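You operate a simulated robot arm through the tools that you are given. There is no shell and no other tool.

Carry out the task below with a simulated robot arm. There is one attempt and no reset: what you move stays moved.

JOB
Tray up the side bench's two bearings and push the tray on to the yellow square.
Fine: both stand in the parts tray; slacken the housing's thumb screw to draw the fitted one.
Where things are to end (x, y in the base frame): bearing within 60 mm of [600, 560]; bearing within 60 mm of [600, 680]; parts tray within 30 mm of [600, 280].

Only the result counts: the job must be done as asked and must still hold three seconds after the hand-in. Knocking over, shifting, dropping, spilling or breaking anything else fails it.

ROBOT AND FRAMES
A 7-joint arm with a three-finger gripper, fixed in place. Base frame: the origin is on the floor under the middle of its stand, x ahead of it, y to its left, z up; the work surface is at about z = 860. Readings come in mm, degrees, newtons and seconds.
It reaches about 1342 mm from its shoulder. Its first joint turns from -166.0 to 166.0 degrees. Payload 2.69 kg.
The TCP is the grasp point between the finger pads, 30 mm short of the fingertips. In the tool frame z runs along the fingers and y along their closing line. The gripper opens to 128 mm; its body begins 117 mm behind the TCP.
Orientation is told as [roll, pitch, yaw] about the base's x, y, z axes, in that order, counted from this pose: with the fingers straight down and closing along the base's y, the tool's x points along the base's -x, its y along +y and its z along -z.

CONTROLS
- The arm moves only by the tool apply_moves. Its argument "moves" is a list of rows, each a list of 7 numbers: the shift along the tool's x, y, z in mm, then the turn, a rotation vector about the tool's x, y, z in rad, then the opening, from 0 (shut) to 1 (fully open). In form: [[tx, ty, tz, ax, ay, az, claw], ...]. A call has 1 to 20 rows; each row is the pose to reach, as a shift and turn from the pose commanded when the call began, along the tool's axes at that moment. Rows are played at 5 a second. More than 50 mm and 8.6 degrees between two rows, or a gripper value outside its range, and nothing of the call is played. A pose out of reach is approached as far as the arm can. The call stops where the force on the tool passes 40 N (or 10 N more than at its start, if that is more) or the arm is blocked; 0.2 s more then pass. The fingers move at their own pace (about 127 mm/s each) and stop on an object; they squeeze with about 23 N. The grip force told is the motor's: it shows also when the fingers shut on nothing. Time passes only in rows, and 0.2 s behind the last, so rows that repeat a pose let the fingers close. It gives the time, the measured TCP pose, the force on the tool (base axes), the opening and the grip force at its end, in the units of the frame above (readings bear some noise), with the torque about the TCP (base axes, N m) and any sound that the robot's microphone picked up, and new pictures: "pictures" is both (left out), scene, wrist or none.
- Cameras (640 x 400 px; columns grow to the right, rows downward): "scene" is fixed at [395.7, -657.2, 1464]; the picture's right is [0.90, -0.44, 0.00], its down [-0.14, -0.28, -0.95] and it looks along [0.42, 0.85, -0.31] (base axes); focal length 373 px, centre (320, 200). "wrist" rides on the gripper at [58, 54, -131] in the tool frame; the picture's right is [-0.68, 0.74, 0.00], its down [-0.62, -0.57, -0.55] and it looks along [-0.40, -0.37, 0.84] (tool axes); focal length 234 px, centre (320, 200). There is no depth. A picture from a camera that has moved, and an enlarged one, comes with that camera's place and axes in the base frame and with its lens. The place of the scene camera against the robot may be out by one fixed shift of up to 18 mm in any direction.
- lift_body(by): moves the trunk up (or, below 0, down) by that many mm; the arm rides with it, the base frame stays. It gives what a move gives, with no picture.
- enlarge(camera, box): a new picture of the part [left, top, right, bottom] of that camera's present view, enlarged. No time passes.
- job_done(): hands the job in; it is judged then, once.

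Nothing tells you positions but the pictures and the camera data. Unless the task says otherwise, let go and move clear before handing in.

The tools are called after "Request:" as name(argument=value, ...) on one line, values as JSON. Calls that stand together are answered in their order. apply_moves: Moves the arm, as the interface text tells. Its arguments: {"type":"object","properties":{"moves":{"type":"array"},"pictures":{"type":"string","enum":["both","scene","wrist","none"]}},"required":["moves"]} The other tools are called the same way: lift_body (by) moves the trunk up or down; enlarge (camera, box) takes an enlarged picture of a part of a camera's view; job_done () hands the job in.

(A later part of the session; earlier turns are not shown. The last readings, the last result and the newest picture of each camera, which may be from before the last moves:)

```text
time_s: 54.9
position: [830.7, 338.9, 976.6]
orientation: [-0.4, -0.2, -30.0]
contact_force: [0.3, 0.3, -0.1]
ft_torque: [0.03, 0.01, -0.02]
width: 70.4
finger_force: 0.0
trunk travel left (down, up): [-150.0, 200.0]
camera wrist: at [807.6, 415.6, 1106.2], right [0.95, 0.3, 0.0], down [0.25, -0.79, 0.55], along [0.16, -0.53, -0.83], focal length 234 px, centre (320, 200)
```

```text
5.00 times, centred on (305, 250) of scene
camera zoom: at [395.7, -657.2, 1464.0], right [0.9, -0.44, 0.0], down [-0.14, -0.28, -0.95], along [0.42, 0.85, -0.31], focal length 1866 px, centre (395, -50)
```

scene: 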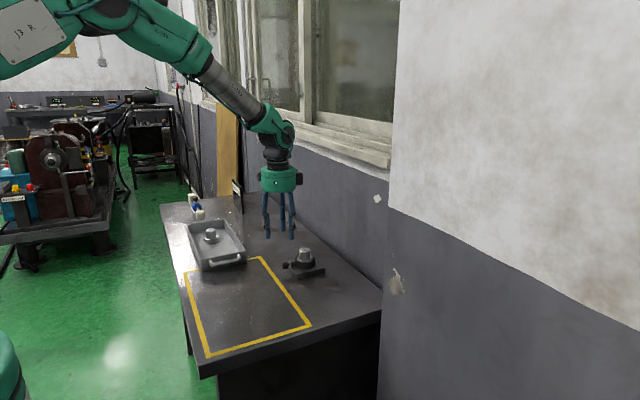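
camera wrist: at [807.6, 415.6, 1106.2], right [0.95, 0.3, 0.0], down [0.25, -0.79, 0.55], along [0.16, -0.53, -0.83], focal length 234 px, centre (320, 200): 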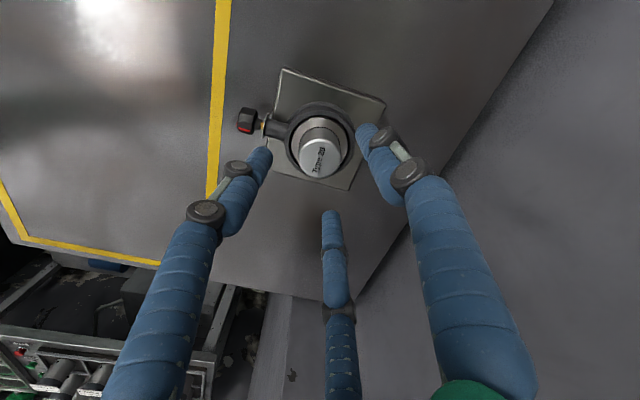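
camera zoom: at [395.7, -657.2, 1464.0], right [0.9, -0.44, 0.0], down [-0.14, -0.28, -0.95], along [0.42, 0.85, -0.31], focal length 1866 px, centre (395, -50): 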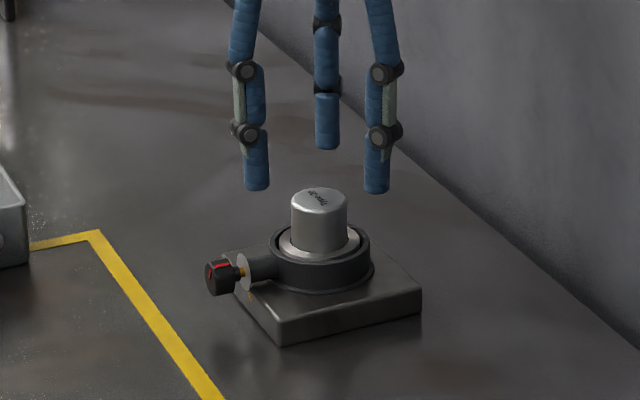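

The fitted bearing's knob top is at about (830, 342, 930). I'll correct ~3 mm sideways and descend so the tips overlap the knob above the flange.

Request:
apply_moves(moves=[[2.4, 2.4, 12, -0.0044, 0.0065, 0, 0.5], [2.4, 2.4, 25, -0.0044, 0.0065, 0, 0.5], [2.4, 2.4, 33, -0.0044, 0.0065, 0, 0.5], [2.4, 2.4, 37, -0.0044, 0.0065, 0, 0.5], [2.4, 2.4, 37, -0.0044, 0.0065, 0, 0.5]], pictures="wrist")

Request:
enlarge(camera="wrist", box=[250, 100, 390, 240])

Request:
enlarge(camera="scene", box=[275, 220, 345, 290])

```text
time_s: 56.1
position: [829.4, 342.0, 938.5]
orientation: [-0.1, 0.1, -30.0]
contact_force: [0.2, -0.1, 0.3]
ft_torque: [0.02, -0.02, 0.01]
width: 63.8
finger_force: 0.1
trunk travel left (down, up): [-150.0, 200.0]
camera wrist: at [807.2, 418.0, 1070.4], right [0.95, 0.3, 0.0], down [0.25, -0.8, 0.55], along [0.16, -0.52, -0.84], focal length 234 px, centre (320, 200)
```

wrist: 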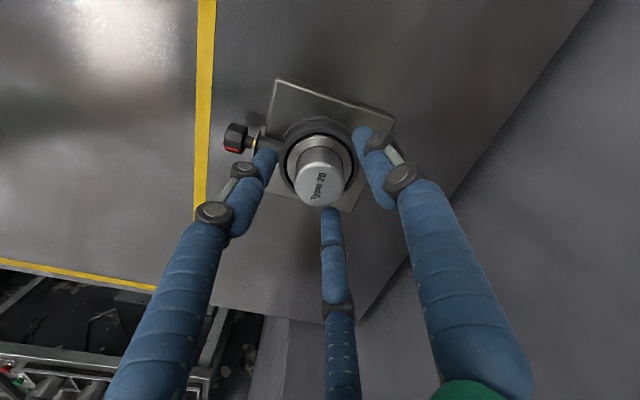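

```text
2.86 times, centred on (320, 170) of wrist
camera zoom: at [807.2, 418.0, 1070.4], right [0.95, 0.3, 0.0], down [0.25, -0.8, 0.55], along [0.16, -0.52, -0.84], focal length 669 px, centre (320, 286)
```

zoom: 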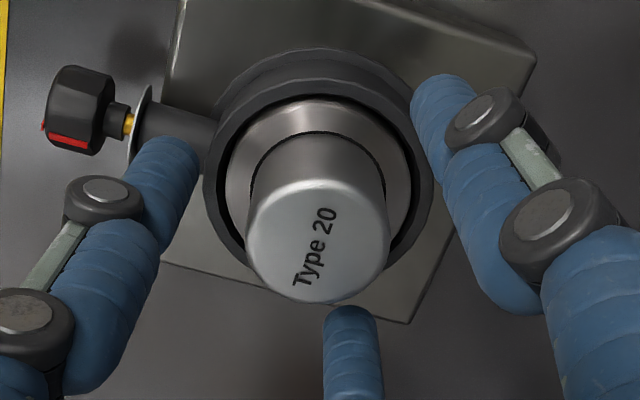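

```text
5.71 times, centred on (310, 255) of scene
camera zoom: at [395.7, -657.2, 1464.0], right [0.9, -0.44, 0.0], down [-0.14, -0.28, -0.95], along [0.42, 0.85, -0.31], focal length 2132 px, centre (377, -114)
```

zoom: 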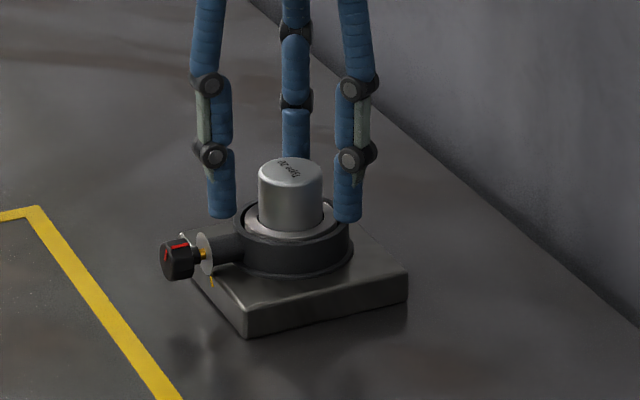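

Well centred, no contact. Closing on the knob.

Request:
apply_moves(moves=[[0, 0, 0, 0, 0, 0, 0.3], [0, 0, 0, 0, 0, 0, 0], [0, 0, 0, 0, 0, 0, 0], [0, 0, 0, 0, 0, 0, 0]], pictures="none")

Request:
apply_moves(moves=[[0, 0, -1, 0, 0, 0, 0], [0, 0, -2, 0, 0, 0, 0], [0, 0, -3, 0, 0, 0, 0], [0, 0, -3, 0, 0, 0, 0]], pictures="wrist")

Request:
enlarge(camera="scene", box=[275, 220, 345, 290])

```text
time_s: 57.1
position: [830.8, 340.1, 939.9]
orientation: [-0.2, 0.2, -30.1]
contact_force: [7.0, -23.2, -0.5]
ft_torque: [-0.64, -0.2, -0.06]
width: 34.3
finger_force: 23.1
trunk travel left (down, up): [-150.0, 200.0]
```

```text
time_s: 58.1
position: [828.9, 342.7, 941.9]
orientation: [0.0, 0.1, -30.0]
contact_force: [-2.2, -7.4, -1.8]
ft_torque: [-0.34, 0.09, 0.04]
width: 34.2
finger_force: 23.0
trunk travel left (down, up): [-150.0, 200.0]
camera wrist: at [806.7, 418.2, 1073.3], right [0.95, 0.3, 0.0], down [0.25, -0.8, 0.55], along [0.16, -0.52, -0.84], focal length 234 px, centre (320, 200)
```

wrist: 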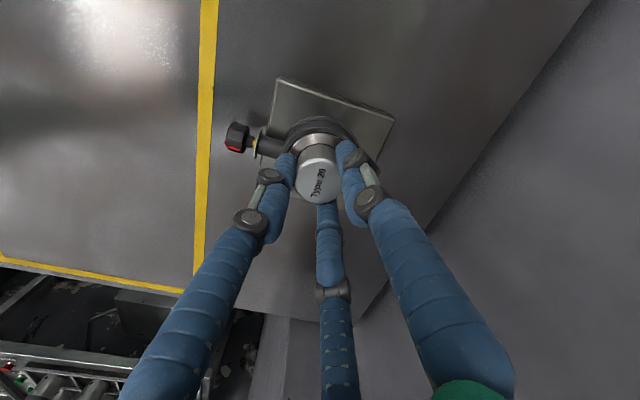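

```text
5.71 times, centred on (310, 255) of scene
camera zoom: at [395.7, -657.2, 1464.0], right [0.9, -0.44, 0.0], down [-0.14, -0.28, -0.95], along [0.42, 0.85, -0.31], focal length 2132 px, centre (377, -114)
```

zoom: 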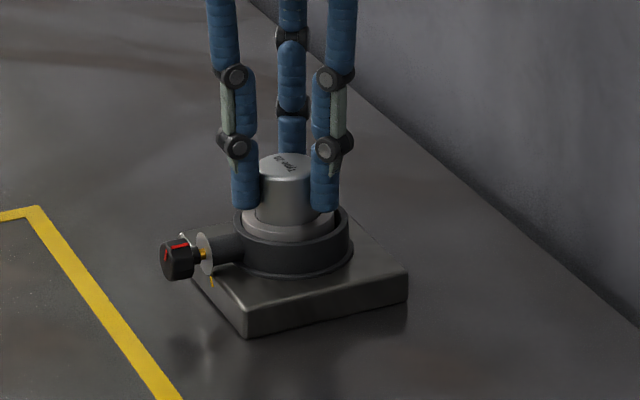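

The bearing rises freely (almost no vertical resistance), so the screw is slack. I'll ease the small sideways load and continue drawing straight up.

Request:
apply_moves(moves=[[-0.4, -0.7, -1, 0, 0, 0, 0], [-0.4, -0.7, -3, 0, 0, 0, 0], [-0.4, -0.7, -6, 0, 0, 0, 0], [-0.4, -0.7, -9, 0, 0, 0, 0], [-0.4, -0.7, -12, 0, 0, 0, 0], [-0.4, -0.7, -12, 0, 0, 0, 0]], pictures="none")

Request:
enlarge(camera="scene", box=[275, 220, 345, 290])

```text
time_s: 59.5
position: [829.1, 339.8, 953.5]
orientation: [-0.1, 0.0, -30.0]
contact_force: [0.3, 0.3, -1.1]
ft_torque: [-0.03, -0.02, 0.01]
width: 34.3
finger_force: 23.0
trunk travel left (down, up): [-150.0, 200.0]
```

```text
5.71 times, centred on (310, 255) of scene
camera zoom: at [395.7, -657.2, 1464.0], right [0.9, -0.44, 0.0], down [-0.14, -0.28, -0.95], along [0.42, 0.85, -0.31], focal length 2132 px, centre (377, -114)
```

zoom: 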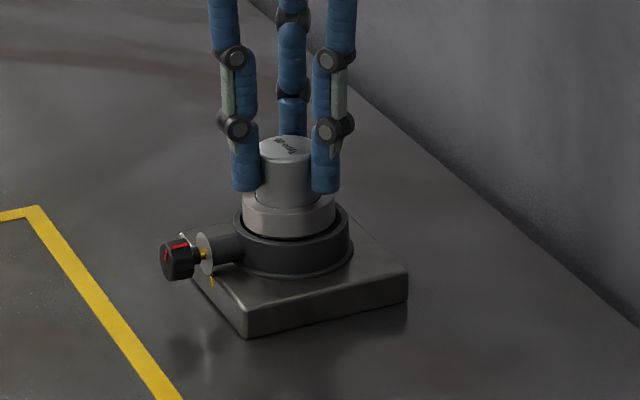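

It's sliding out cleanly. I'll lift clear and carry it above the tray's near slot.

Request:
apply_moves(moves=[[0, 0, -20, 0, 0, 0, 0], [0, 0, -60, 0, 0, 0, 0], [0, 0, -100, 0, 0, 0, 0], [0, 0, -135, 0, 0, 0, 0], [22, 6, -135, 0, 0, 0, 0], [66, 17, -135, 0, 0, 0, 0], [110, 28, -135, 0, 0, 0, 0], [154, 40, -135, 0, 0, 0, 0], [198, 51, -135, 0, 0, 0, 0], [242, 63, -135, 0, 0, 0, 0], [286, 74, -135, 0, 0, 0, 0], [311, 80.4, -135, 0, 0, 0, 0], [311, 80.4, -135, 0, 0, 0, 0]], pictures="both")

Request:
enlarge(camera="scene", box=[160, 150, 340, 300])

```text
time_s: 62.3
position: [602.3, 565.7, 1088.8]
orientation: [-0.1, 0.1, -30.0]
contact_force: [0.0, -0.1, -1.0]
ft_torque: [-0.02, -0.01, -0.02]
width: 34.4
finger_force: 23.2
trunk travel left (down, up): [-150.0, 200.0]
camera wrist: at [578.5, 641.4, 1220.3], right [0.95, 0.3, 0.0], down [0.25, -0.8, 0.55], along [0.16, -0.52, -0.84], focal length 234 px, centre (320, 200)
```

scene: 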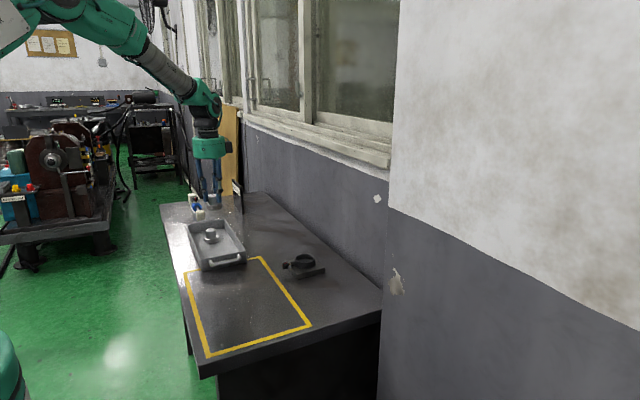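
wrist: 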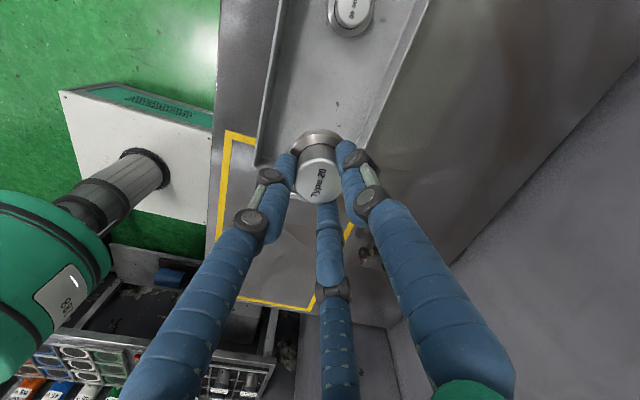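

```text
2.67 times, centred on (250, 225) of scene
camera zoom: at [395.7, -657.2, 1464.0], right [0.9, -0.44, 0.0], down [-0.14, -0.28, -0.95], along [0.42, 0.85, -0.31], focal length 995 px, centre (507, 133)
```

zoom: 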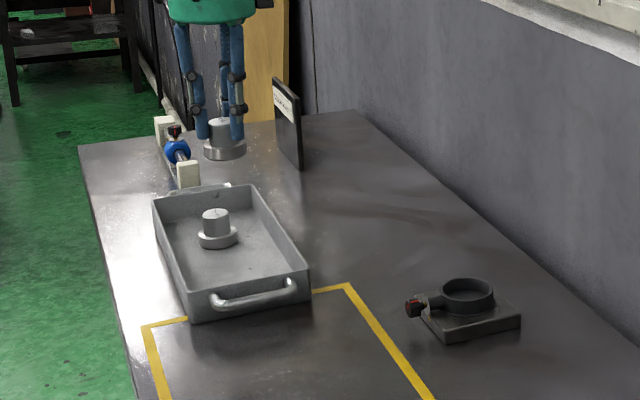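

The second bearing hangs over the tray's near slot, and the housing stands undisturbed. Lowering into the tray.

Request:
apply_moves(moves=[[1.7, -1, 40, 0, 0, 0, 0], [1.7, -1, 80, 0, 0, 0, 0], [1.7, -1, 120, 0, 0, 0, 0], [1.7, -1, 150, 0, 0, 0, 0], [1.7, -1, 166, 0, 0, 0, 0], [1.7, -1, 166, 0, 0, 0, 0]], pictures="both")

Request:
enlarge(camera="scene", box=[170, 170, 270, 280])

```text
time_s: 63.7
position: [598.1, 568.3, 923.1]
orientation: [-0.1, 0.1, -30.0]
contact_force: [1.0, -0.1, -1.5]
ft_torque: [-0.01, -0.01, 0.02]
width: 34.2
finger_force: 22.6
trunk travel left (down, up): [-150.0, 200.0]
camera wrist: at [575.8, 643.7, 1055.0], right [0.95, 0.3, 0.0], down [0.25, -0.8, 0.55], along [0.16, -0.52, -0.84], focal length 234 px, centre (320, 200)
```

scene: 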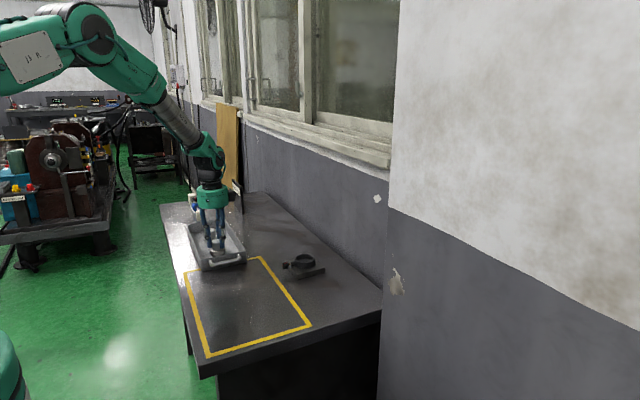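
wrist: 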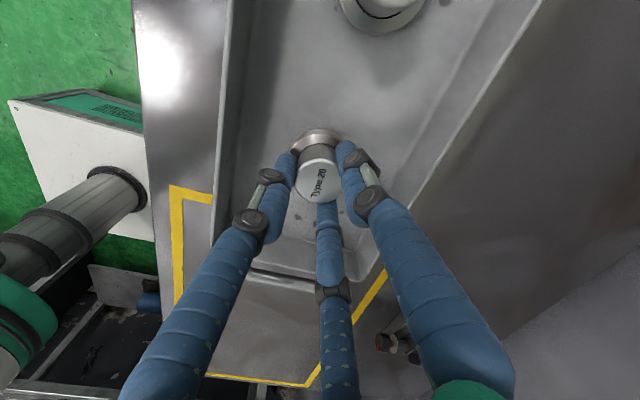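

```text
3.64 times, centred on (220, 225) of scene
camera zoom: at [395.7, -657.2, 1464.0], right [0.9, -0.44, 0.0], down [-0.14, -0.28, -0.95], along [0.42, 0.85, -0.31], focal length 1357 px, centre (684, 109)
```

zoom: 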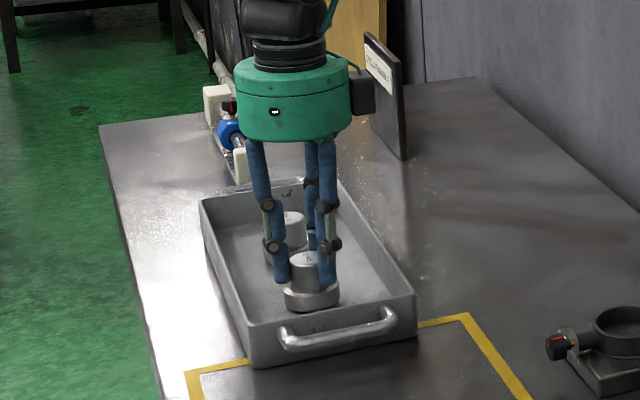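

Close above the tray floor with no contact yet. I'll creep down in small steps until the force rises.

Request:
apply_moves(moves=[[0, 0, 1.5, 0, 0, 0, 0], [0, 0, 3, 0, 0, 0, 0], [0, 0, 3, 0, 0, 0, 0]], pictures="none")

Request:
apply_moves(moves=[[0, 0, 0.7, 0, 0, 0, 0], [0, 0, 1.5, 0, 0, 0, 0], [0, 0, 1.5, 0, 0, 0, 0]], pictures="none")

```text
time_s: 64.5
position: [598.8, 566.7, 921.5]
orientation: [-0.1, 0.1, -29.9]
contact_force: [-2.2, 0.9, 7.0]
ft_torque: [0.22, 0.17, 0.03]
width: 34.4
finger_force: 22.7
trunk travel left (down, up): [-150.0, 200.0]
```

```text
time_s: 65.3
position: [599.5, 566.2, 919.2]
orientation: [0.0, 0.1, -30.0]
contact_force: [2.8, 0.2, 15.3]
ft_torque: [-0.02, 0.02, -0.03]
width: 34.2
finger_force: 23.1
trunk travel left (down, up): [-150.0, 200.0]
```

The bearing is seated on the tray floor (15 N). Easing off, then opening part way.

Request:
apply_moves(moves=[[0, 0, -1.2, 0, 0, 0, 0], [0, 0, -1.2, 0, 0, 0, 0], [0, 0, -1.2, 0, 0, 0, 0.35], [0, 0, -1.2, 0, 0, 0, 0.5], [0, 0, -1.2, 0, 0, 0, 0.5]], pictures="none")

Request:
apply_moves(moves=[[0, 0, -15, 0, 0, 0, 0.5], [0, 0, -50, 0, 0, 0, 0.5], [0, 0, -95, 0, 0, 0, 0.5], [0, 0, -140, 0, 0, 0, 0.5], [0, 0, -180, 0, 0, 0, 0.5], [0, 0, -180, 0, 0, 0, 0.5]], pictures="both")

Request:
enlarge(camera="scene", box=[170, 170, 270, 280])

```text
time_s: 66.5
position: [599.0, 567.3, 919.8]
orientation: [-0.2, 0.1, -30.0]
contact_force: [0.0, 0.0, 0.3]
ft_torque: [-0.01, -0.02, -0.03]
width: 64.0
finger_force: 0.1
trunk travel left (down, up): [-150.0, 200.0]
```

```text
time_s: 67.9
position: [599.8, 565.8, 1100.2]
orientation: [-0.1, 0.1, -29.9]
contact_force: [0.3, -1.0, -0.6]
ft_torque: [0.0, -0.04, 0.0]
width: 63.9
finger_force: 0.0
trunk travel left (down, up): [-150.0, 200.0]
camera wrist: at [576.5, 641.8, 1231.3], right [0.95, 0.3, 0.0], down [0.25, -0.8, 0.55], along [0.16, -0.52, -0.84], focal length 234 px, centre (320, 200)
```

scene: 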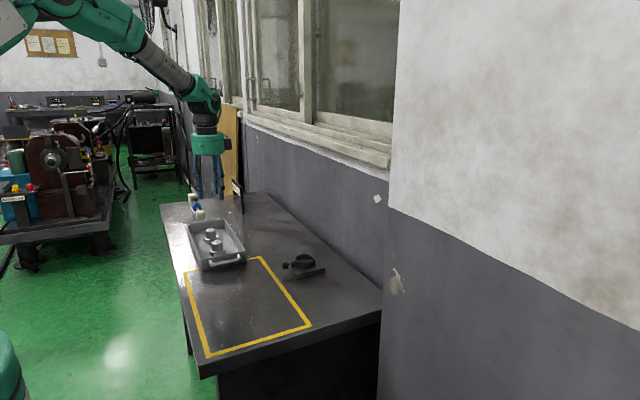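
wrist: 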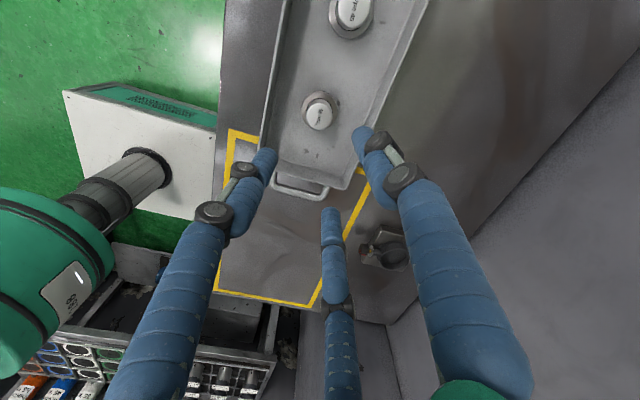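

```text
3.64 times, centred on (220, 225) of scene
camera zoom: at [395.7, -657.2, 1464.0], right [0.9, -0.44, 0.0], down [-0.14, -0.28, -0.95], along [0.42, 0.85, -0.31], focal length 1357 px, centre (684, 109)
```

zoom: 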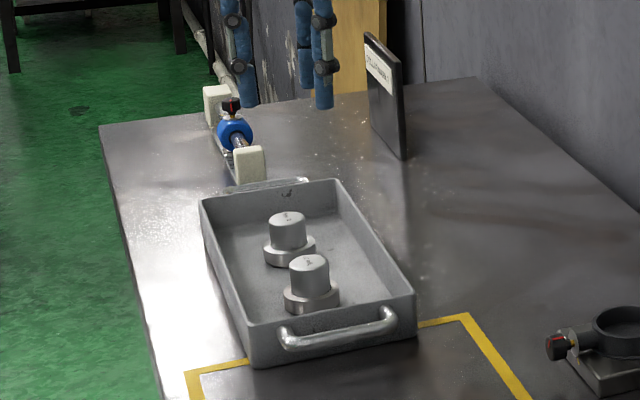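

Both bearings now stand in the tray. Next I'll bring the tray to the yellow outline by pulling from inside against its near wall with the fingers; first I'll measure the near wall.

Request:
enlarge(camera="wrist", box=[220, 60, 400, 240])

```text
2.22 times, centred on (310, 150) of wrist
camera zoom: at [576.5, 641.8, 1231.3], right [0.95, 0.3, 0.0], down [0.25, -0.8, 0.55], along [0.16, -0.52, -0.84], focal length 520 px, centre (342, 311)
```

zoom: 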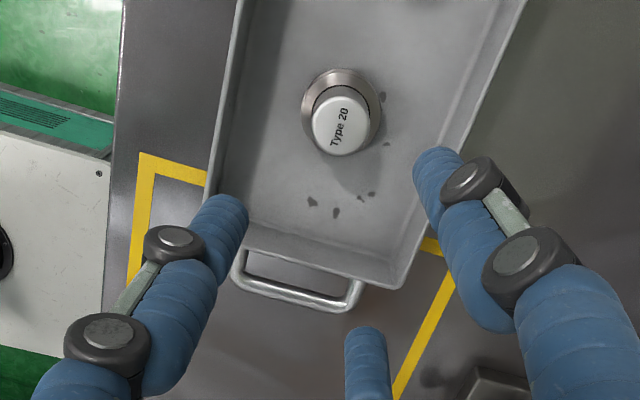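

The tray's near wall is at about y = 468–476 and its centre about (600, 630), so it has to travel roughly 350 mm in −y. I'll yaw back to 0°, nearly close the fingers and hover between the near bearing and the near wall.

Request:
apply_moves(moves=[[-8, -13.5, 0, 0, 0, -0.13, 0.3], [-16, -27, 0, 0, 0, -0.26, 0.15], [-24, -41, 0, 0, 0, -0.39, 0.15], [-31.6, -54.3, 0, 0, 0, -0.522, 0.15], [-31.6, -54.3, 45, 0, 0, -0.522, 0.15], [-31.6, -54.3, 90, 0, 0, -0.522, 0.15], [-31.6, -54.3, 135, 0, 0, -0.522, 0.15], [-31.6, -54.3, 145, 0, 0, -0.522, 0.15], [-31.6, -54.3, 145, 0, 0, -0.522, 0.15]], pictures="both")

Request:
enlarge(camera="scene", box=[170, 170, 270, 280])

Request:
enlarge(camera="wrist", box=[220, 40, 440, 260])

```text
time_s: 69.9
position: [597.7, 501.6, 955.9]
orientation: [0.0, 0.2, -0.1]
contact_force: [0.1, -0.1, 0.2]
ft_torque: [-0.03, 0.02, 0.02]
width: 19.2
finger_force: 0.0
trunk travel left (down, up): [-150.0, 200.0]
camera wrist: at [540.9, 556.9, 1086.2], right [0.68, 0.74, 0.0], down [0.62, -0.57, 0.55], along [0.4, -0.37, -0.84], focal length 234 px, centre (320, 200)
```

scene: 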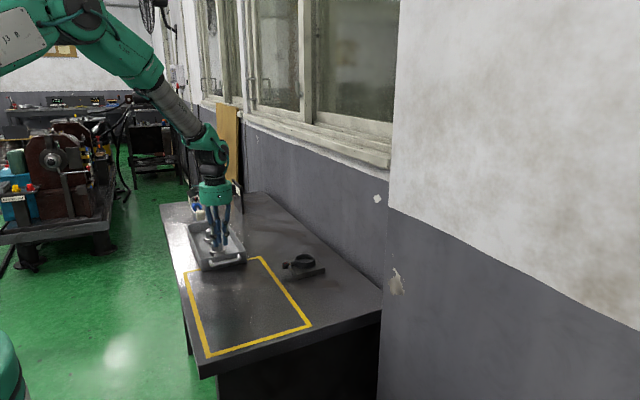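
wrist: 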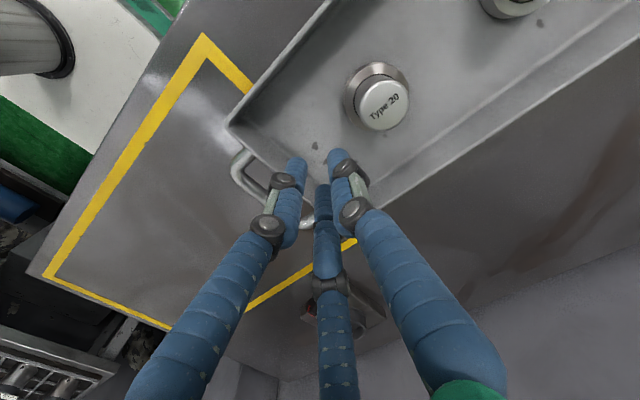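

```text
3.64 times, centred on (220, 225) of scene
camera zoom: at [395.7, -657.2, 1464.0], right [0.9, -0.44, 0.0], down [-0.14, -0.28, -0.95], along [0.42, 0.85, -0.31], focal length 1357 px, centre (684, 109)
```

zoom: 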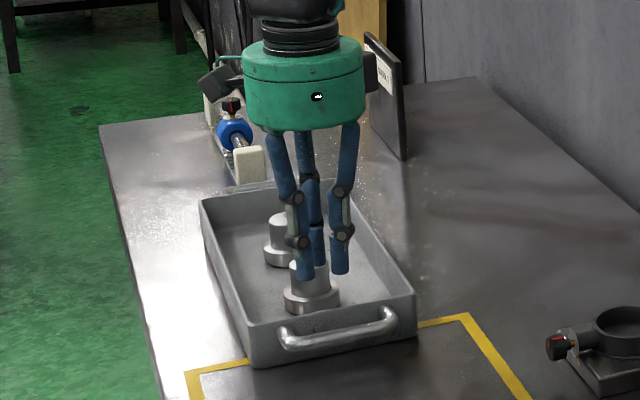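

```text
1.82 times, centred on (330, 150) of wrist
camera zoom: at [540.9, 556.9, 1086.2], right [0.68, 0.74, 0.0], down [0.62, -0.57, 0.55], along [0.4, -0.37, -0.84], focal length 426 px, centre (302, 291)
```

zoom: 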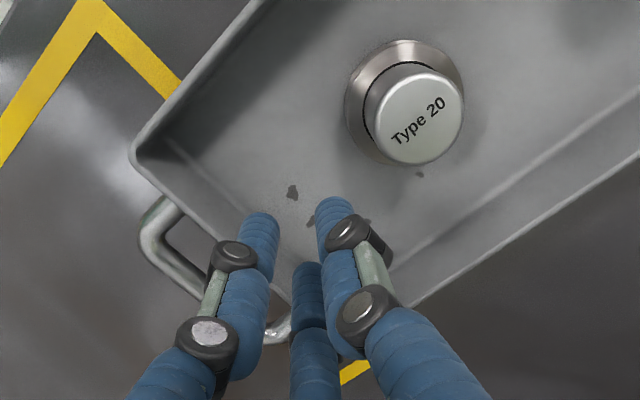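

The fingers are over the free space between the near wall and the near bearing. Descending inside the tray to just above its floor.

Request:
apply_moves(moves=[[0, 0, 15, 0, 0, 0, 0.15], [0, 0, 30, 0, 0, 0, 0.15], [0, 0, 42, 0, 0, 0, 0.15], [0, 0, 50, 0, 0, 0, 0.15], [0, 0, 50, 0, 0, 0, 0.15]], pictures="wrist")

Request:
enlarge(camera="scene", box=[170, 170, 270, 280])

Request:
enlarge(camera="wrist", box=[220, 40, 440, 260])

```text
time_s: 71.1
position: [599.6, 502.5, 905.1]
orientation: [0.0, 0.2, -0.1]
contact_force: [-0.6, -0.9, -1.3]
ft_torque: [0.01, -0.03, 0.01]
width: 19.1
finger_force: 0.1
trunk travel left (down, up): [-150.0, 200.0]
camera wrist: at [541.0, 556.7, 1036.6], right [0.68, 0.74, 0.0], down [0.62, -0.57, 0.55], along [0.4, -0.37, -0.84], focal length 234 px, centre (320, 200)
```

wrist: 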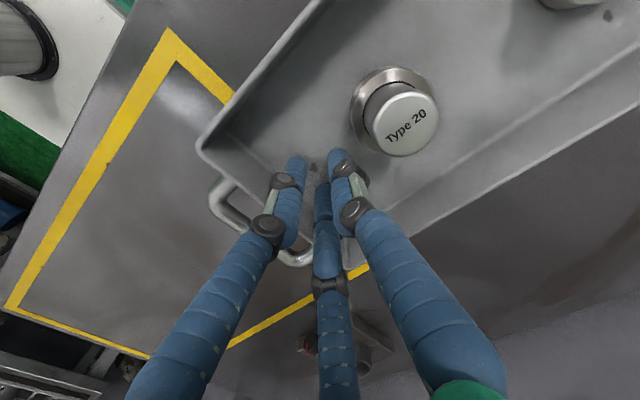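

```text
3.64 times, centred on (220, 225) of scene
camera zoom: at [395.7, -657.2, 1464.0], right [0.9, -0.44, 0.0], down [-0.14, -0.28, -0.95], along [0.42, 0.85, -0.31], focal length 1357 px, centre (684, 109)
```

zoom: 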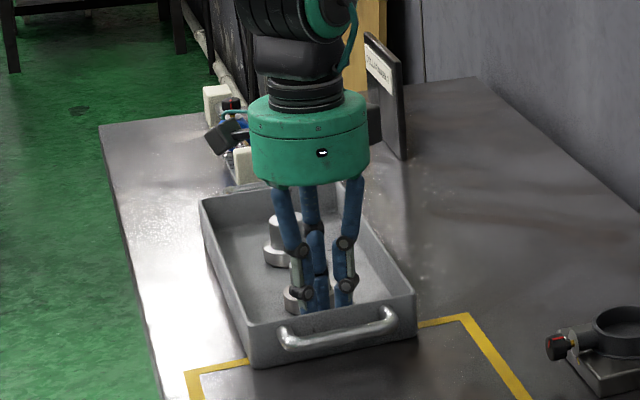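

```text
1.82 times, centred on (330, 150) of wrist
camera zoom: at [541.0, 556.7, 1036.6], right [0.68, 0.74, 0.0], down [0.62, -0.57, 0.55], along [0.4, -0.37, -0.84], focal length 426 px, centre (302, 291)
```

zoom: 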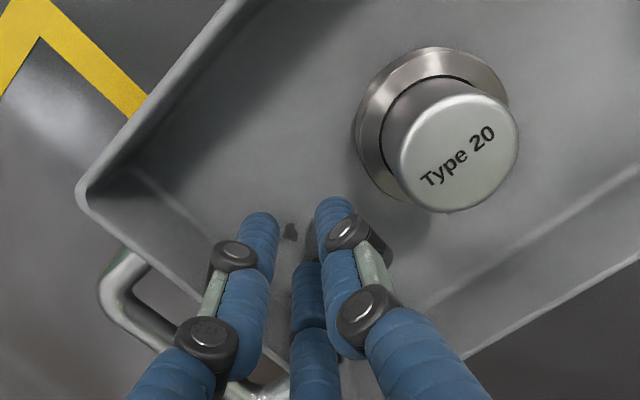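

Fingers are inside the tray at (599, 502), clear of floor and bearing. I'll move slowly in −y to touch the near wall and feel the drag.

Request:
apply_moves(moves=[[0, -3, 0, 0, 0, 0, 0.15], [0, -5, 0, 0, 0, 0, 0.15], [0, -7, 0, 0, 0, 0, 0.15], [0, -9, 0, 0, 0, 0, 0.15], [0, -11, 0, 0, 0, 0, 0.15], [0, -13, 0, 0, 0, 0, 0.15], [0, -15, 0, 0, 0, 0, 0.15]], pictures="wrist")

Request:
enlarge(camera="scene", box=[170, 170, 270, 280])

```text
time_s: 72.7
position: [598.2, 488.0, 904.3]
orientation: [-0.1, 0.2, -0.1]
contact_force: [-0.4, -0.6, 0.1]
ft_torque: [-0.01, 0.0, 0.0]
width: 19.0
finger_force: 0.0
trunk travel left (down, up): [-150.0, 200.0]
camera wrist: at [540.9, 542.7, 1036.5], right [0.68, 0.74, 0.0], down [0.62, -0.57, 0.55], along [0.4, -0.37, -0.84], focal length 234 px, centre (320, 200)
```

wrist: 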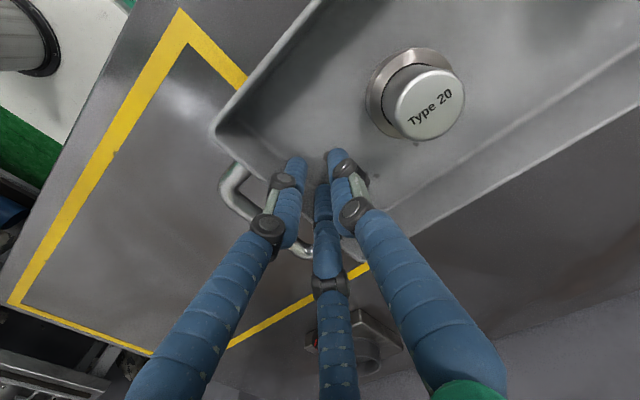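

```text
3.64 times, centred on (220, 225) of scene
camera zoom: at [395.7, -657.2, 1464.0], right [0.9, -0.44, 0.0], down [-0.14, -0.28, -0.95], along [0.42, 0.85, -0.31], focal length 1357 px, centre (684, 109)
```

zoom: 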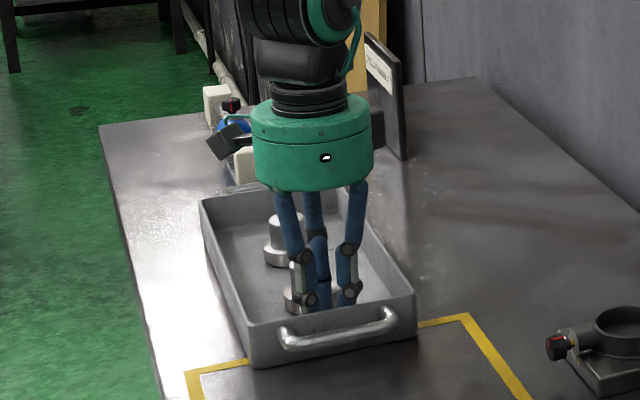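

No contact yet; continuing slowly.

Request:
apply_moves(moves=[[0, -2, 0, 0, 0, 0, 0.15], [0, -4, 0, 0, 0, 0, 0.15], [0, -6, 0, 0, 0, 0, 0.15], [0, -8, 0, 0, 0, 0, 0.15], [0, -10, 0, 0, 0, 0, 0.15], [0, -12, 0, 0, 0, 0, 0.15], [0, -14, 0, 0, 0, 0, 0.15], [0, -16, 0, 0, 0, 0, 0.15]], pictures="wrist")

Request:
enlarge(camera="scene", box=[170, 170, 270, 280])

```text
time_s: 74.5
position: [599.2, 472.9, 905.9]
orientation: [0.1, 0.2, -0.1]
contact_force: [0.5, 3.0, 1.5]
ft_torque: [-0.01, -0.05, 0.02]
width: 18.2
finger_force: 0.1
trunk travel left (down, up): [-150.0, 200.0]
camera wrist: at [541.5, 526.7, 1036.1], right [0.68, 0.74, 0.0], down [0.62, -0.57, 0.55], along [0.4, -0.37, -0.84], focal length 234 px, centre (320, 200)
```

wrist: 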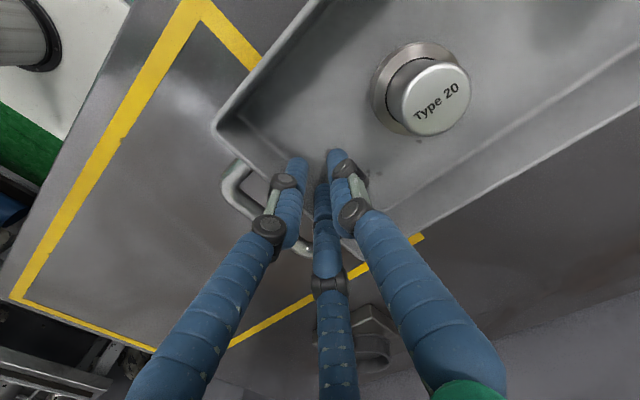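

```text
3.64 times, centred on (220, 225) of scene
camera zoom: at [395.7, -657.2, 1464.0], right [0.9, -0.44, 0.0], down [-0.14, -0.28, -0.95], along [0.42, 0.85, -0.31], focal length 1357 px, centre (684, 109)
```

zoom: 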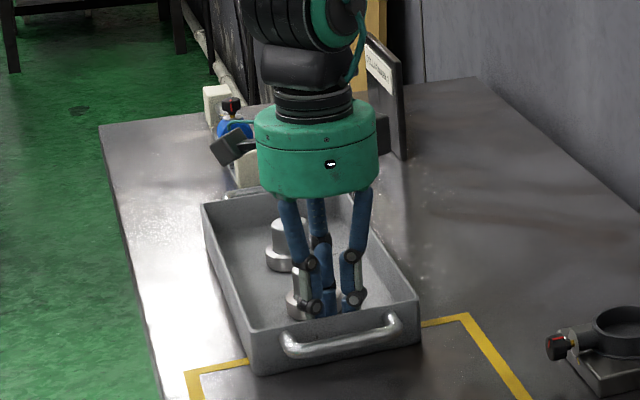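

The tray is sliding with only ~3 N of drag. I'll pull it on at a gentle pace and check partway.

Request:
apply_moves(moves=[[0, -3, 0, 0, 0, 0, 0.15], [0, -8, 0, 0, 0, 0, 0.15], [0, -15, 0, 0, 0, 0, 0.15], [0, -23, 0, 0, 0, 0, 0.15], [0, -32, 0, 0, 0, 0, 0.15], [0, -41, 0, 0, 0, 0, 0.15], [0, -50, 0, 0, 0, 0, 0.15], [0, -59, 0, 0, 0, 0, 0.15], [0, -68, 0, 0, 0, 0, 0.15], [0, -77, 0, 0, 0, 0, 0.15], [0, -86, 0, 0, 0, 0, 0.15], [0, -95, 0, 0, 0, 0, 0.15], [0, -104, 0, 0, 0, 0, 0.15], [0, -113, 0, 0, 0, 0, 0.15], [0, -122, 0, 0, 0, 0, 0.15], [0, -131, 0, 0, 0, 0, 0.15], [0, -139, 0, 0, 0, 0, 0.15], [0, -145, 0, 0, 0, 0, 0.15], [0, -149, 0, 0, 0, 0, 0.15], [0, -150, 0, 0, 0, 0, 0.15]], pictures="both")

Request:
enlarge(camera="scene", box=[170, 180, 350, 360])

```text
time_s: 78.7
position: [596.9, 322.3, 905.9]
orientation: [0.0, 0.3, 0.0]
contact_force: [-0.4, 2.9, 1.2]
ft_torque: [0.0, -0.01, 0.01]
width: 18.1
finger_force: 0.0
trunk travel left (down, up): [-150.0, 200.0]
camera wrist: at [540.5, 376.8, 1037.0], right [0.68, 0.74, 0.0], down [0.62, -0.57, 0.55], along [0.4, -0.37, -0.84], focal length 234 px, centre (320, 200)
```

scene: 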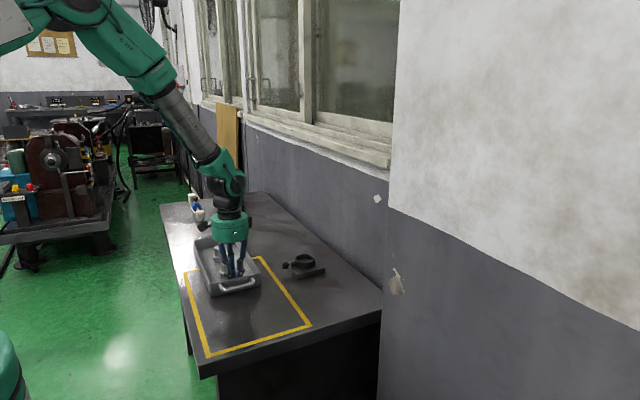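
wrist: 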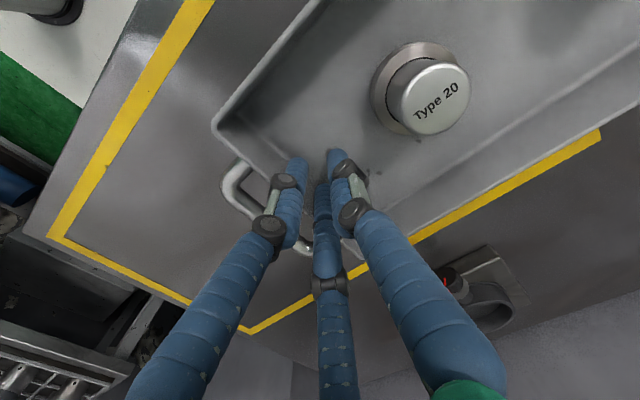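

```text
2.22 times, centred on (260, 270) of scene
camera zoom: at [395.7, -657.2, 1464.0], right [0.9, -0.44, 0.0], down [-0.14, -0.28, -0.95], along [0.42, 0.85, -0.31], focal length 829 px, centre (453, 44)
```

zoom: 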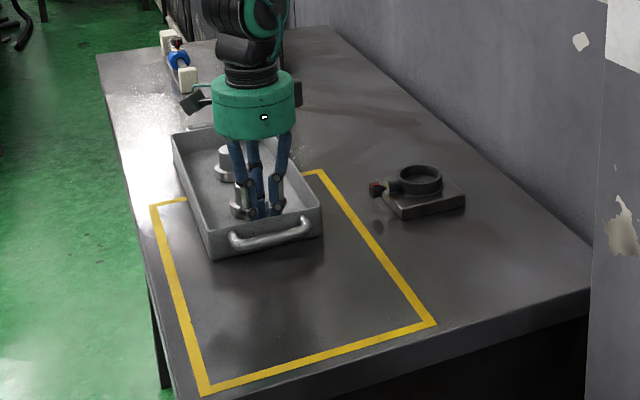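

The tray follows straight, both bearings standing. Continuing the pull.

Request:
apply_moves(moves=[[0, -3, 0, 0, 0, 0, 0.15], [0, -8, 0, 0, 0, 0, 0.15], [0, -15, 0, 0, 0, 0, 0.15], [0, -23, 0, 0, 0, 0, 0.15], [0, -32, 0, 0, 0, 0, 0.15], [0, -41, 0, 0, 0, 0, 0.15], [0, -50, 0, 0, 0, 0, 0.15], [0, -59, 0, 0, 0, 0, 0.15], [0, -68, 0, 0, 0, 0, 0.15], [0, -77, 0, 0, 0, 0, 0.15], [0, -86, 0, 0, 0, 0, 0.15], [0, -95, 0, 0, 0, 0, 0.15], [0, -104, 0, 0, 0, 0, 0.15], [0, -113, 0, 0, 0, 0, 0.15], [0, -122, 0, 0, 0, 0, 0.15], [0, -131, 0, 0, 0, 0, 0.15], [0, -139, 0, 0, 0, 0, 0.15], [0, -145, 0, 0, 0, 0, 0.15], [0, -149, 0, 0, 0, 0, 0.15], [0, -150, 0, 0, 0, 0, 0.15]], pictures="both")

Request:
enlarge(camera="scene", box=[170, 180, 350, 360])

Request:
enlarge(camera="wrist", box=[100, 0, 400, 300])

```text
time_s: 82.9
position: [599.1, 172.0, 906.2]
orientation: [0.1, 0.2, -0.1]
contact_force: [-0.2, 2.9, 1.2]
ft_torque: [-0.08, 0.02, 0.02]
width: 18.1
finger_force: 0.1
trunk travel left (down, up): [-150.0, 200.0]
camera wrist: at [540.6, 226.5, 1036.3], right [0.68, 0.74, 0.0], down [0.62, -0.57, 0.55], along [0.4, -0.37, -0.84], focal length 234 px, centre (320, 200)
```

scene: 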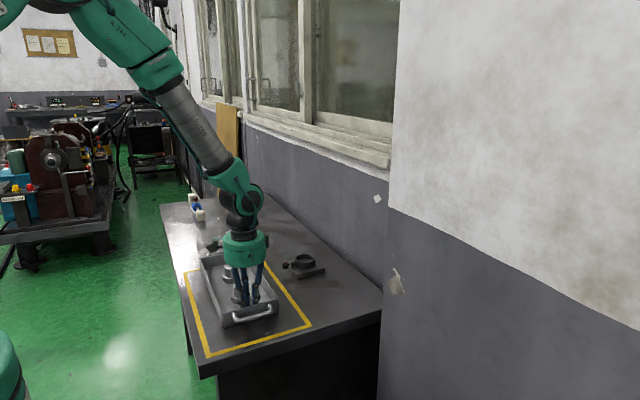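
wrist: 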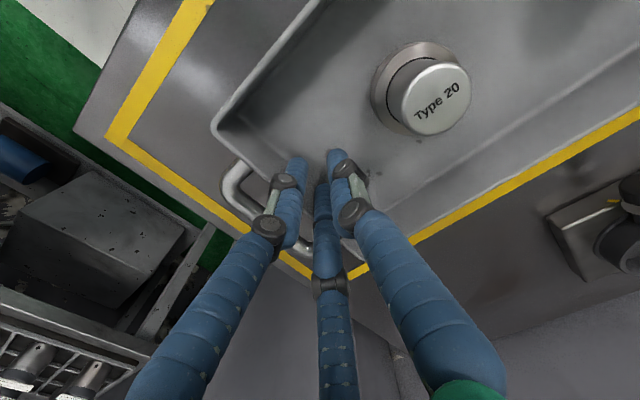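

```text
2.22 times, centred on (260, 270) of scene
camera zoom: at [395.7, -657.2, 1464.0], right [0.9, -0.44, 0.0], down [-0.14, -0.28, -0.95], along [0.42, 0.85, -0.31], focal length 829 px, centre (453, 44)
```

zoom: 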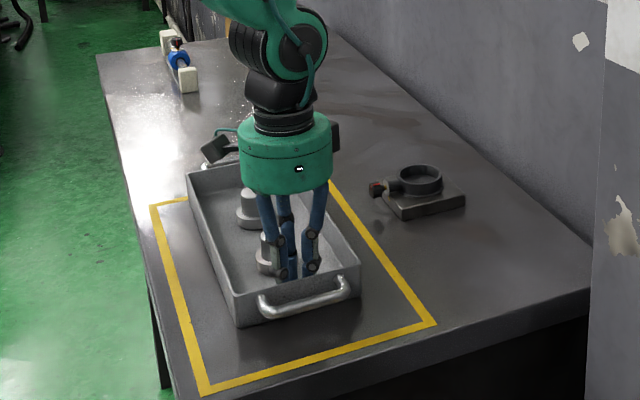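

```text
1.33 times, centred on (250, 150) of wrist
camera zoom: at [540.6, 226.5, 1036.3], right [0.68, 0.74, 0.0], down [0.62, -0.57, 0.55], along [0.4, -0.37, -0.84], focal length 312 px, centre (413, 267)
```

zoom: 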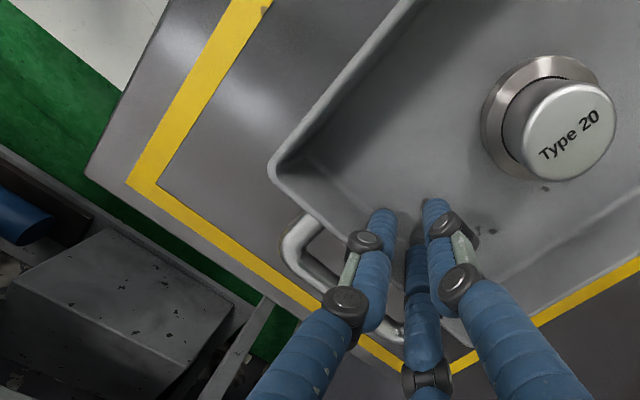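

The tray's centre is now near y ≈ 318. I'll pull the last ~38 mm, slowly.

Request:
apply_moves(moves=[[0, -3, 0, 0, 0, 0, 0.15], [0, -8, 0, 0, 0, 0, 0.15], [0, -14, 0, 0, 0, 0, 0.15], [0, -21, 0, 0, 0, 0, 0.15], [0, -28, 0, 0, 0, 0, 0.15], [0, -33, 0, 0, 0, 0, 0.15], [0, -36, 0, 0, 0, 0, 0.15], [0, -38, 0, 0, 0, 0, 0.15], [0, -38, 0, 0, 0, 0, 0.15]], pictures="both")

Request:
enlarge(camera="scene", box=[170, 180, 350, 360])

Request:
enlarge(camera="wrist", box=[100, 0, 400, 300])

```text
time_s: 84.9
position: [598.5, 133.3, 906.1]
orientation: [-0.1, 0.3, -0.1]
contact_force: [0.3, 3.1, 1.6]
ft_torque: [-0.04, -0.03, -0.01]
width: 18.6
finger_force: 0.1
trunk travel left (down, up): [-150.0, 200.0]
camera wrist: at [540.7, 188.1, 1036.8], right [0.68, 0.74, 0.0], down [0.62, -0.57, 0.55], along [0.4, -0.37, -0.84], focal length 234 px, centre (320, 200)
```

scene: 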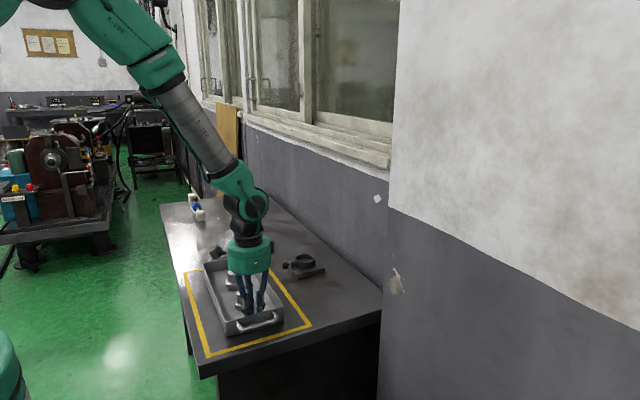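
wrist: 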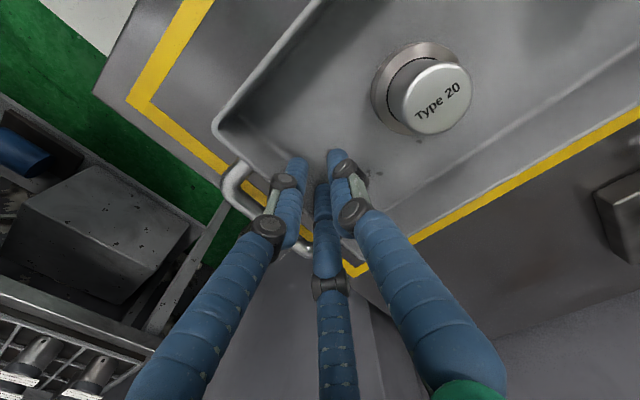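

```text
2.22 times, centred on (260, 270) of scene
camera zoom: at [395.7, -657.2, 1464.0], right [0.9, -0.44, 0.0], down [-0.14, -0.28, -0.95], along [0.42, 0.85, -0.31], focal length 829 px, centre (453, 44)
```

zoom: 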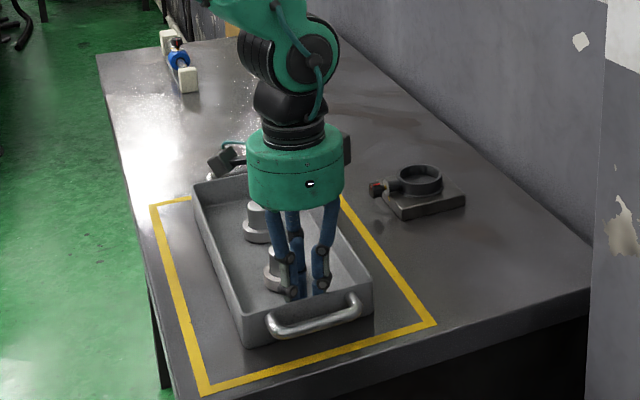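

```text
1.33 times, centred on (250, 150) of wrist
camera zoom: at [540.7, 188.1, 1036.8], right [0.68, 0.74, 0.0], down [0.62, -0.57, 0.55], along [0.4, -0.37, -0.84], focal length 312 px, centre (413, 267)
```

zoom: 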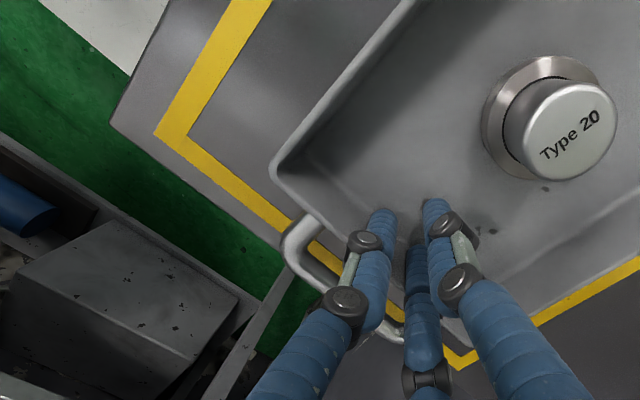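

The near rim is now around y = 117, putting the tray's centre near (600, 279). I'll back the fingers off the wall, rise straight up, and inspect.

Request:
apply_moves(moves=[[0, 3, 0, 0, 0, 0, 0.15], [0, 7, 0, 0, 0, 0, 0.15], [0, 8, -5, 0, 0, 0, 0.15], [0, 8, -25, 0, 0, 0, 0.15], [0, 8, -60, 0, 0, 0, 0.15], [0, 8, -105, 0, 0, 0, 0.15], [0, 8, -150, 0, 0, 0, 0.15], [0, 8, -195, 0, 0, 0, 0.15], [0, 8, -195, 0, 0, 0, 0.15]], pictures="scene")

Request:
apply_moves(moves=[[20, 45, -10, 0, 0, 0, 0.15], [40, 90, -20, 0, 0, 0, 0.15], [60, 135, -30, 0, 0, 0, 0.15], [75, 180, -40, 0, 0, 0, 0.15], [75, 220, -50, 0, 0, 0, 0.15], [75, 260, -50, 0, 0, 0, 0.15], [75, 260, -50, 0, 0, 0, 0.15]], pictures="both")

```text
time_s: 86.9
position: [597.5, 141.4, 1102.6]
orientation: [-0.1, 0.2, -0.1]
contact_force: [-1.0, -0.4, 0.2]
ft_torque: [0.02, -0.06, 0.0]
width: 19.2
finger_force: 0.0
trunk travel left (down, up): [-150.0, 200.0]
```

scene: 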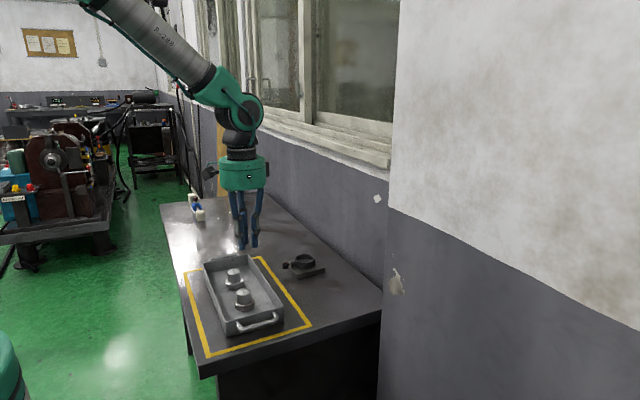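

```text
refused: row 1 steps farther than a row can; nothing moved
```

The tray is inside the outline with both bearings upright. I'll shift the arm back for an overhead look at the tray's exact position (smaller steps this time).

Request:
apply_moves(moves=[[12, 40, -8, 0, 0, 0, 0.15], [24, 80, -16, 0, 0, 0, 0.15], [36, 120, -24, 0, 0, 0, 0.15], [48, 160, -32, 0, 0, 0, 0.15], [60, 200, -40, 0, 0, 0, 0.15], [72, 240, -48, 0, 0, 0, 0.15], [75, 260, -50, 0, 0, 0, 0.15], [75, 260, -50, 0, 0, 0, 0.15]], pictures="both")

Request:
enlarge(camera="wrist", box=[180, 0, 480, 260])

Request:
enlarge(camera="scene", box=[150, 170, 390, 370])

```text
time_s: 88.7
position: [523.7, 402.8, 1149.6]
orientation: [-0.2, 0.2, 0.0]
contact_force: [-0.5, -0.1, -0.1]
ft_torque: [-0.01, -0.04, 0.0]
width: 19.3
finger_force: 0.1
trunk travel left (down, up): [-150.0, 200.0]
camera wrist: at [466.0, 455.8, 1281.0], right [0.68, 0.74, 0.0], down [0.62, -0.57, 0.55], along [0.4, -0.37, -0.84], focal length 234 px, centre (320, 200)
```

scene: 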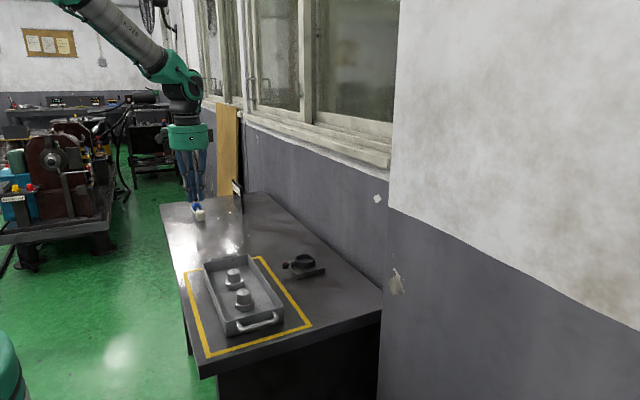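
wrist: 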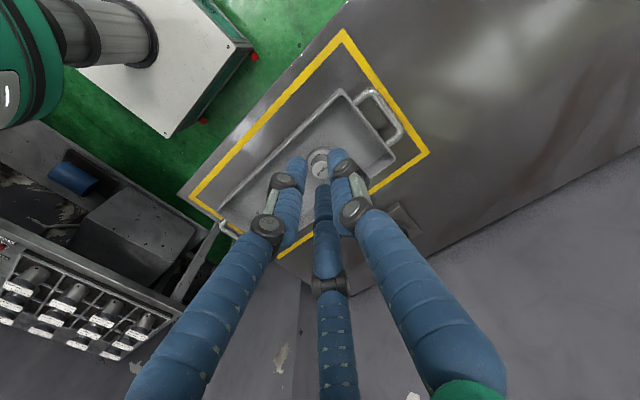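

```text
1.54 times, centred on (330, 130) of wrist
camera zoom: at [466.0, 455.8, 1281.0], right [0.68, 0.74, 0.0], down [0.62, -0.57, 0.55], along [0.4, -0.37, -0.84], focal length 360 px, centre (305, 308)
```

zoom: 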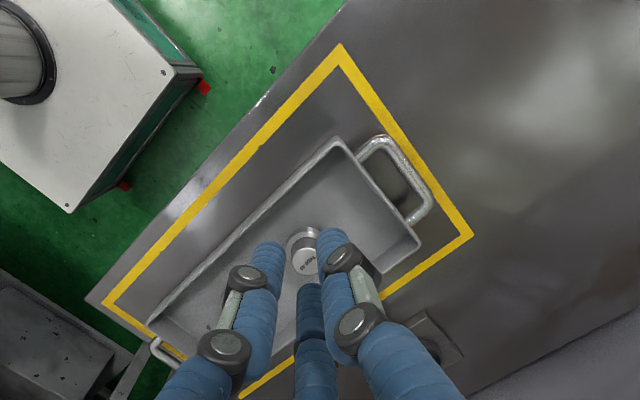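

```text
2.00 times, centred on (270, 270) of scene
camera zoom: at [395.7, -657.2, 1464.0], right [0.9, -0.44, 0.0], down [-0.14, -0.28, -0.95], along [0.42, 0.85, -0.31], focal length 746 px, centre (420, 60)
```

zoom: 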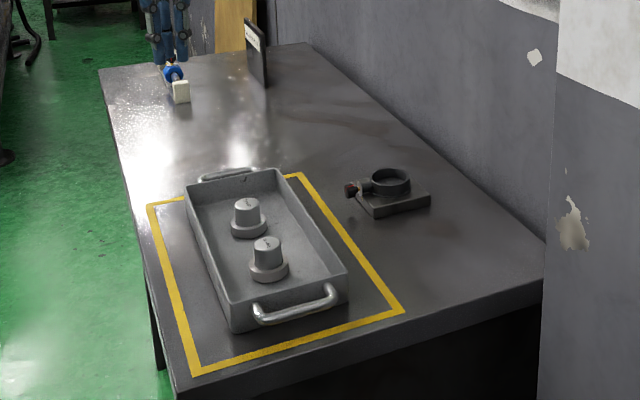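

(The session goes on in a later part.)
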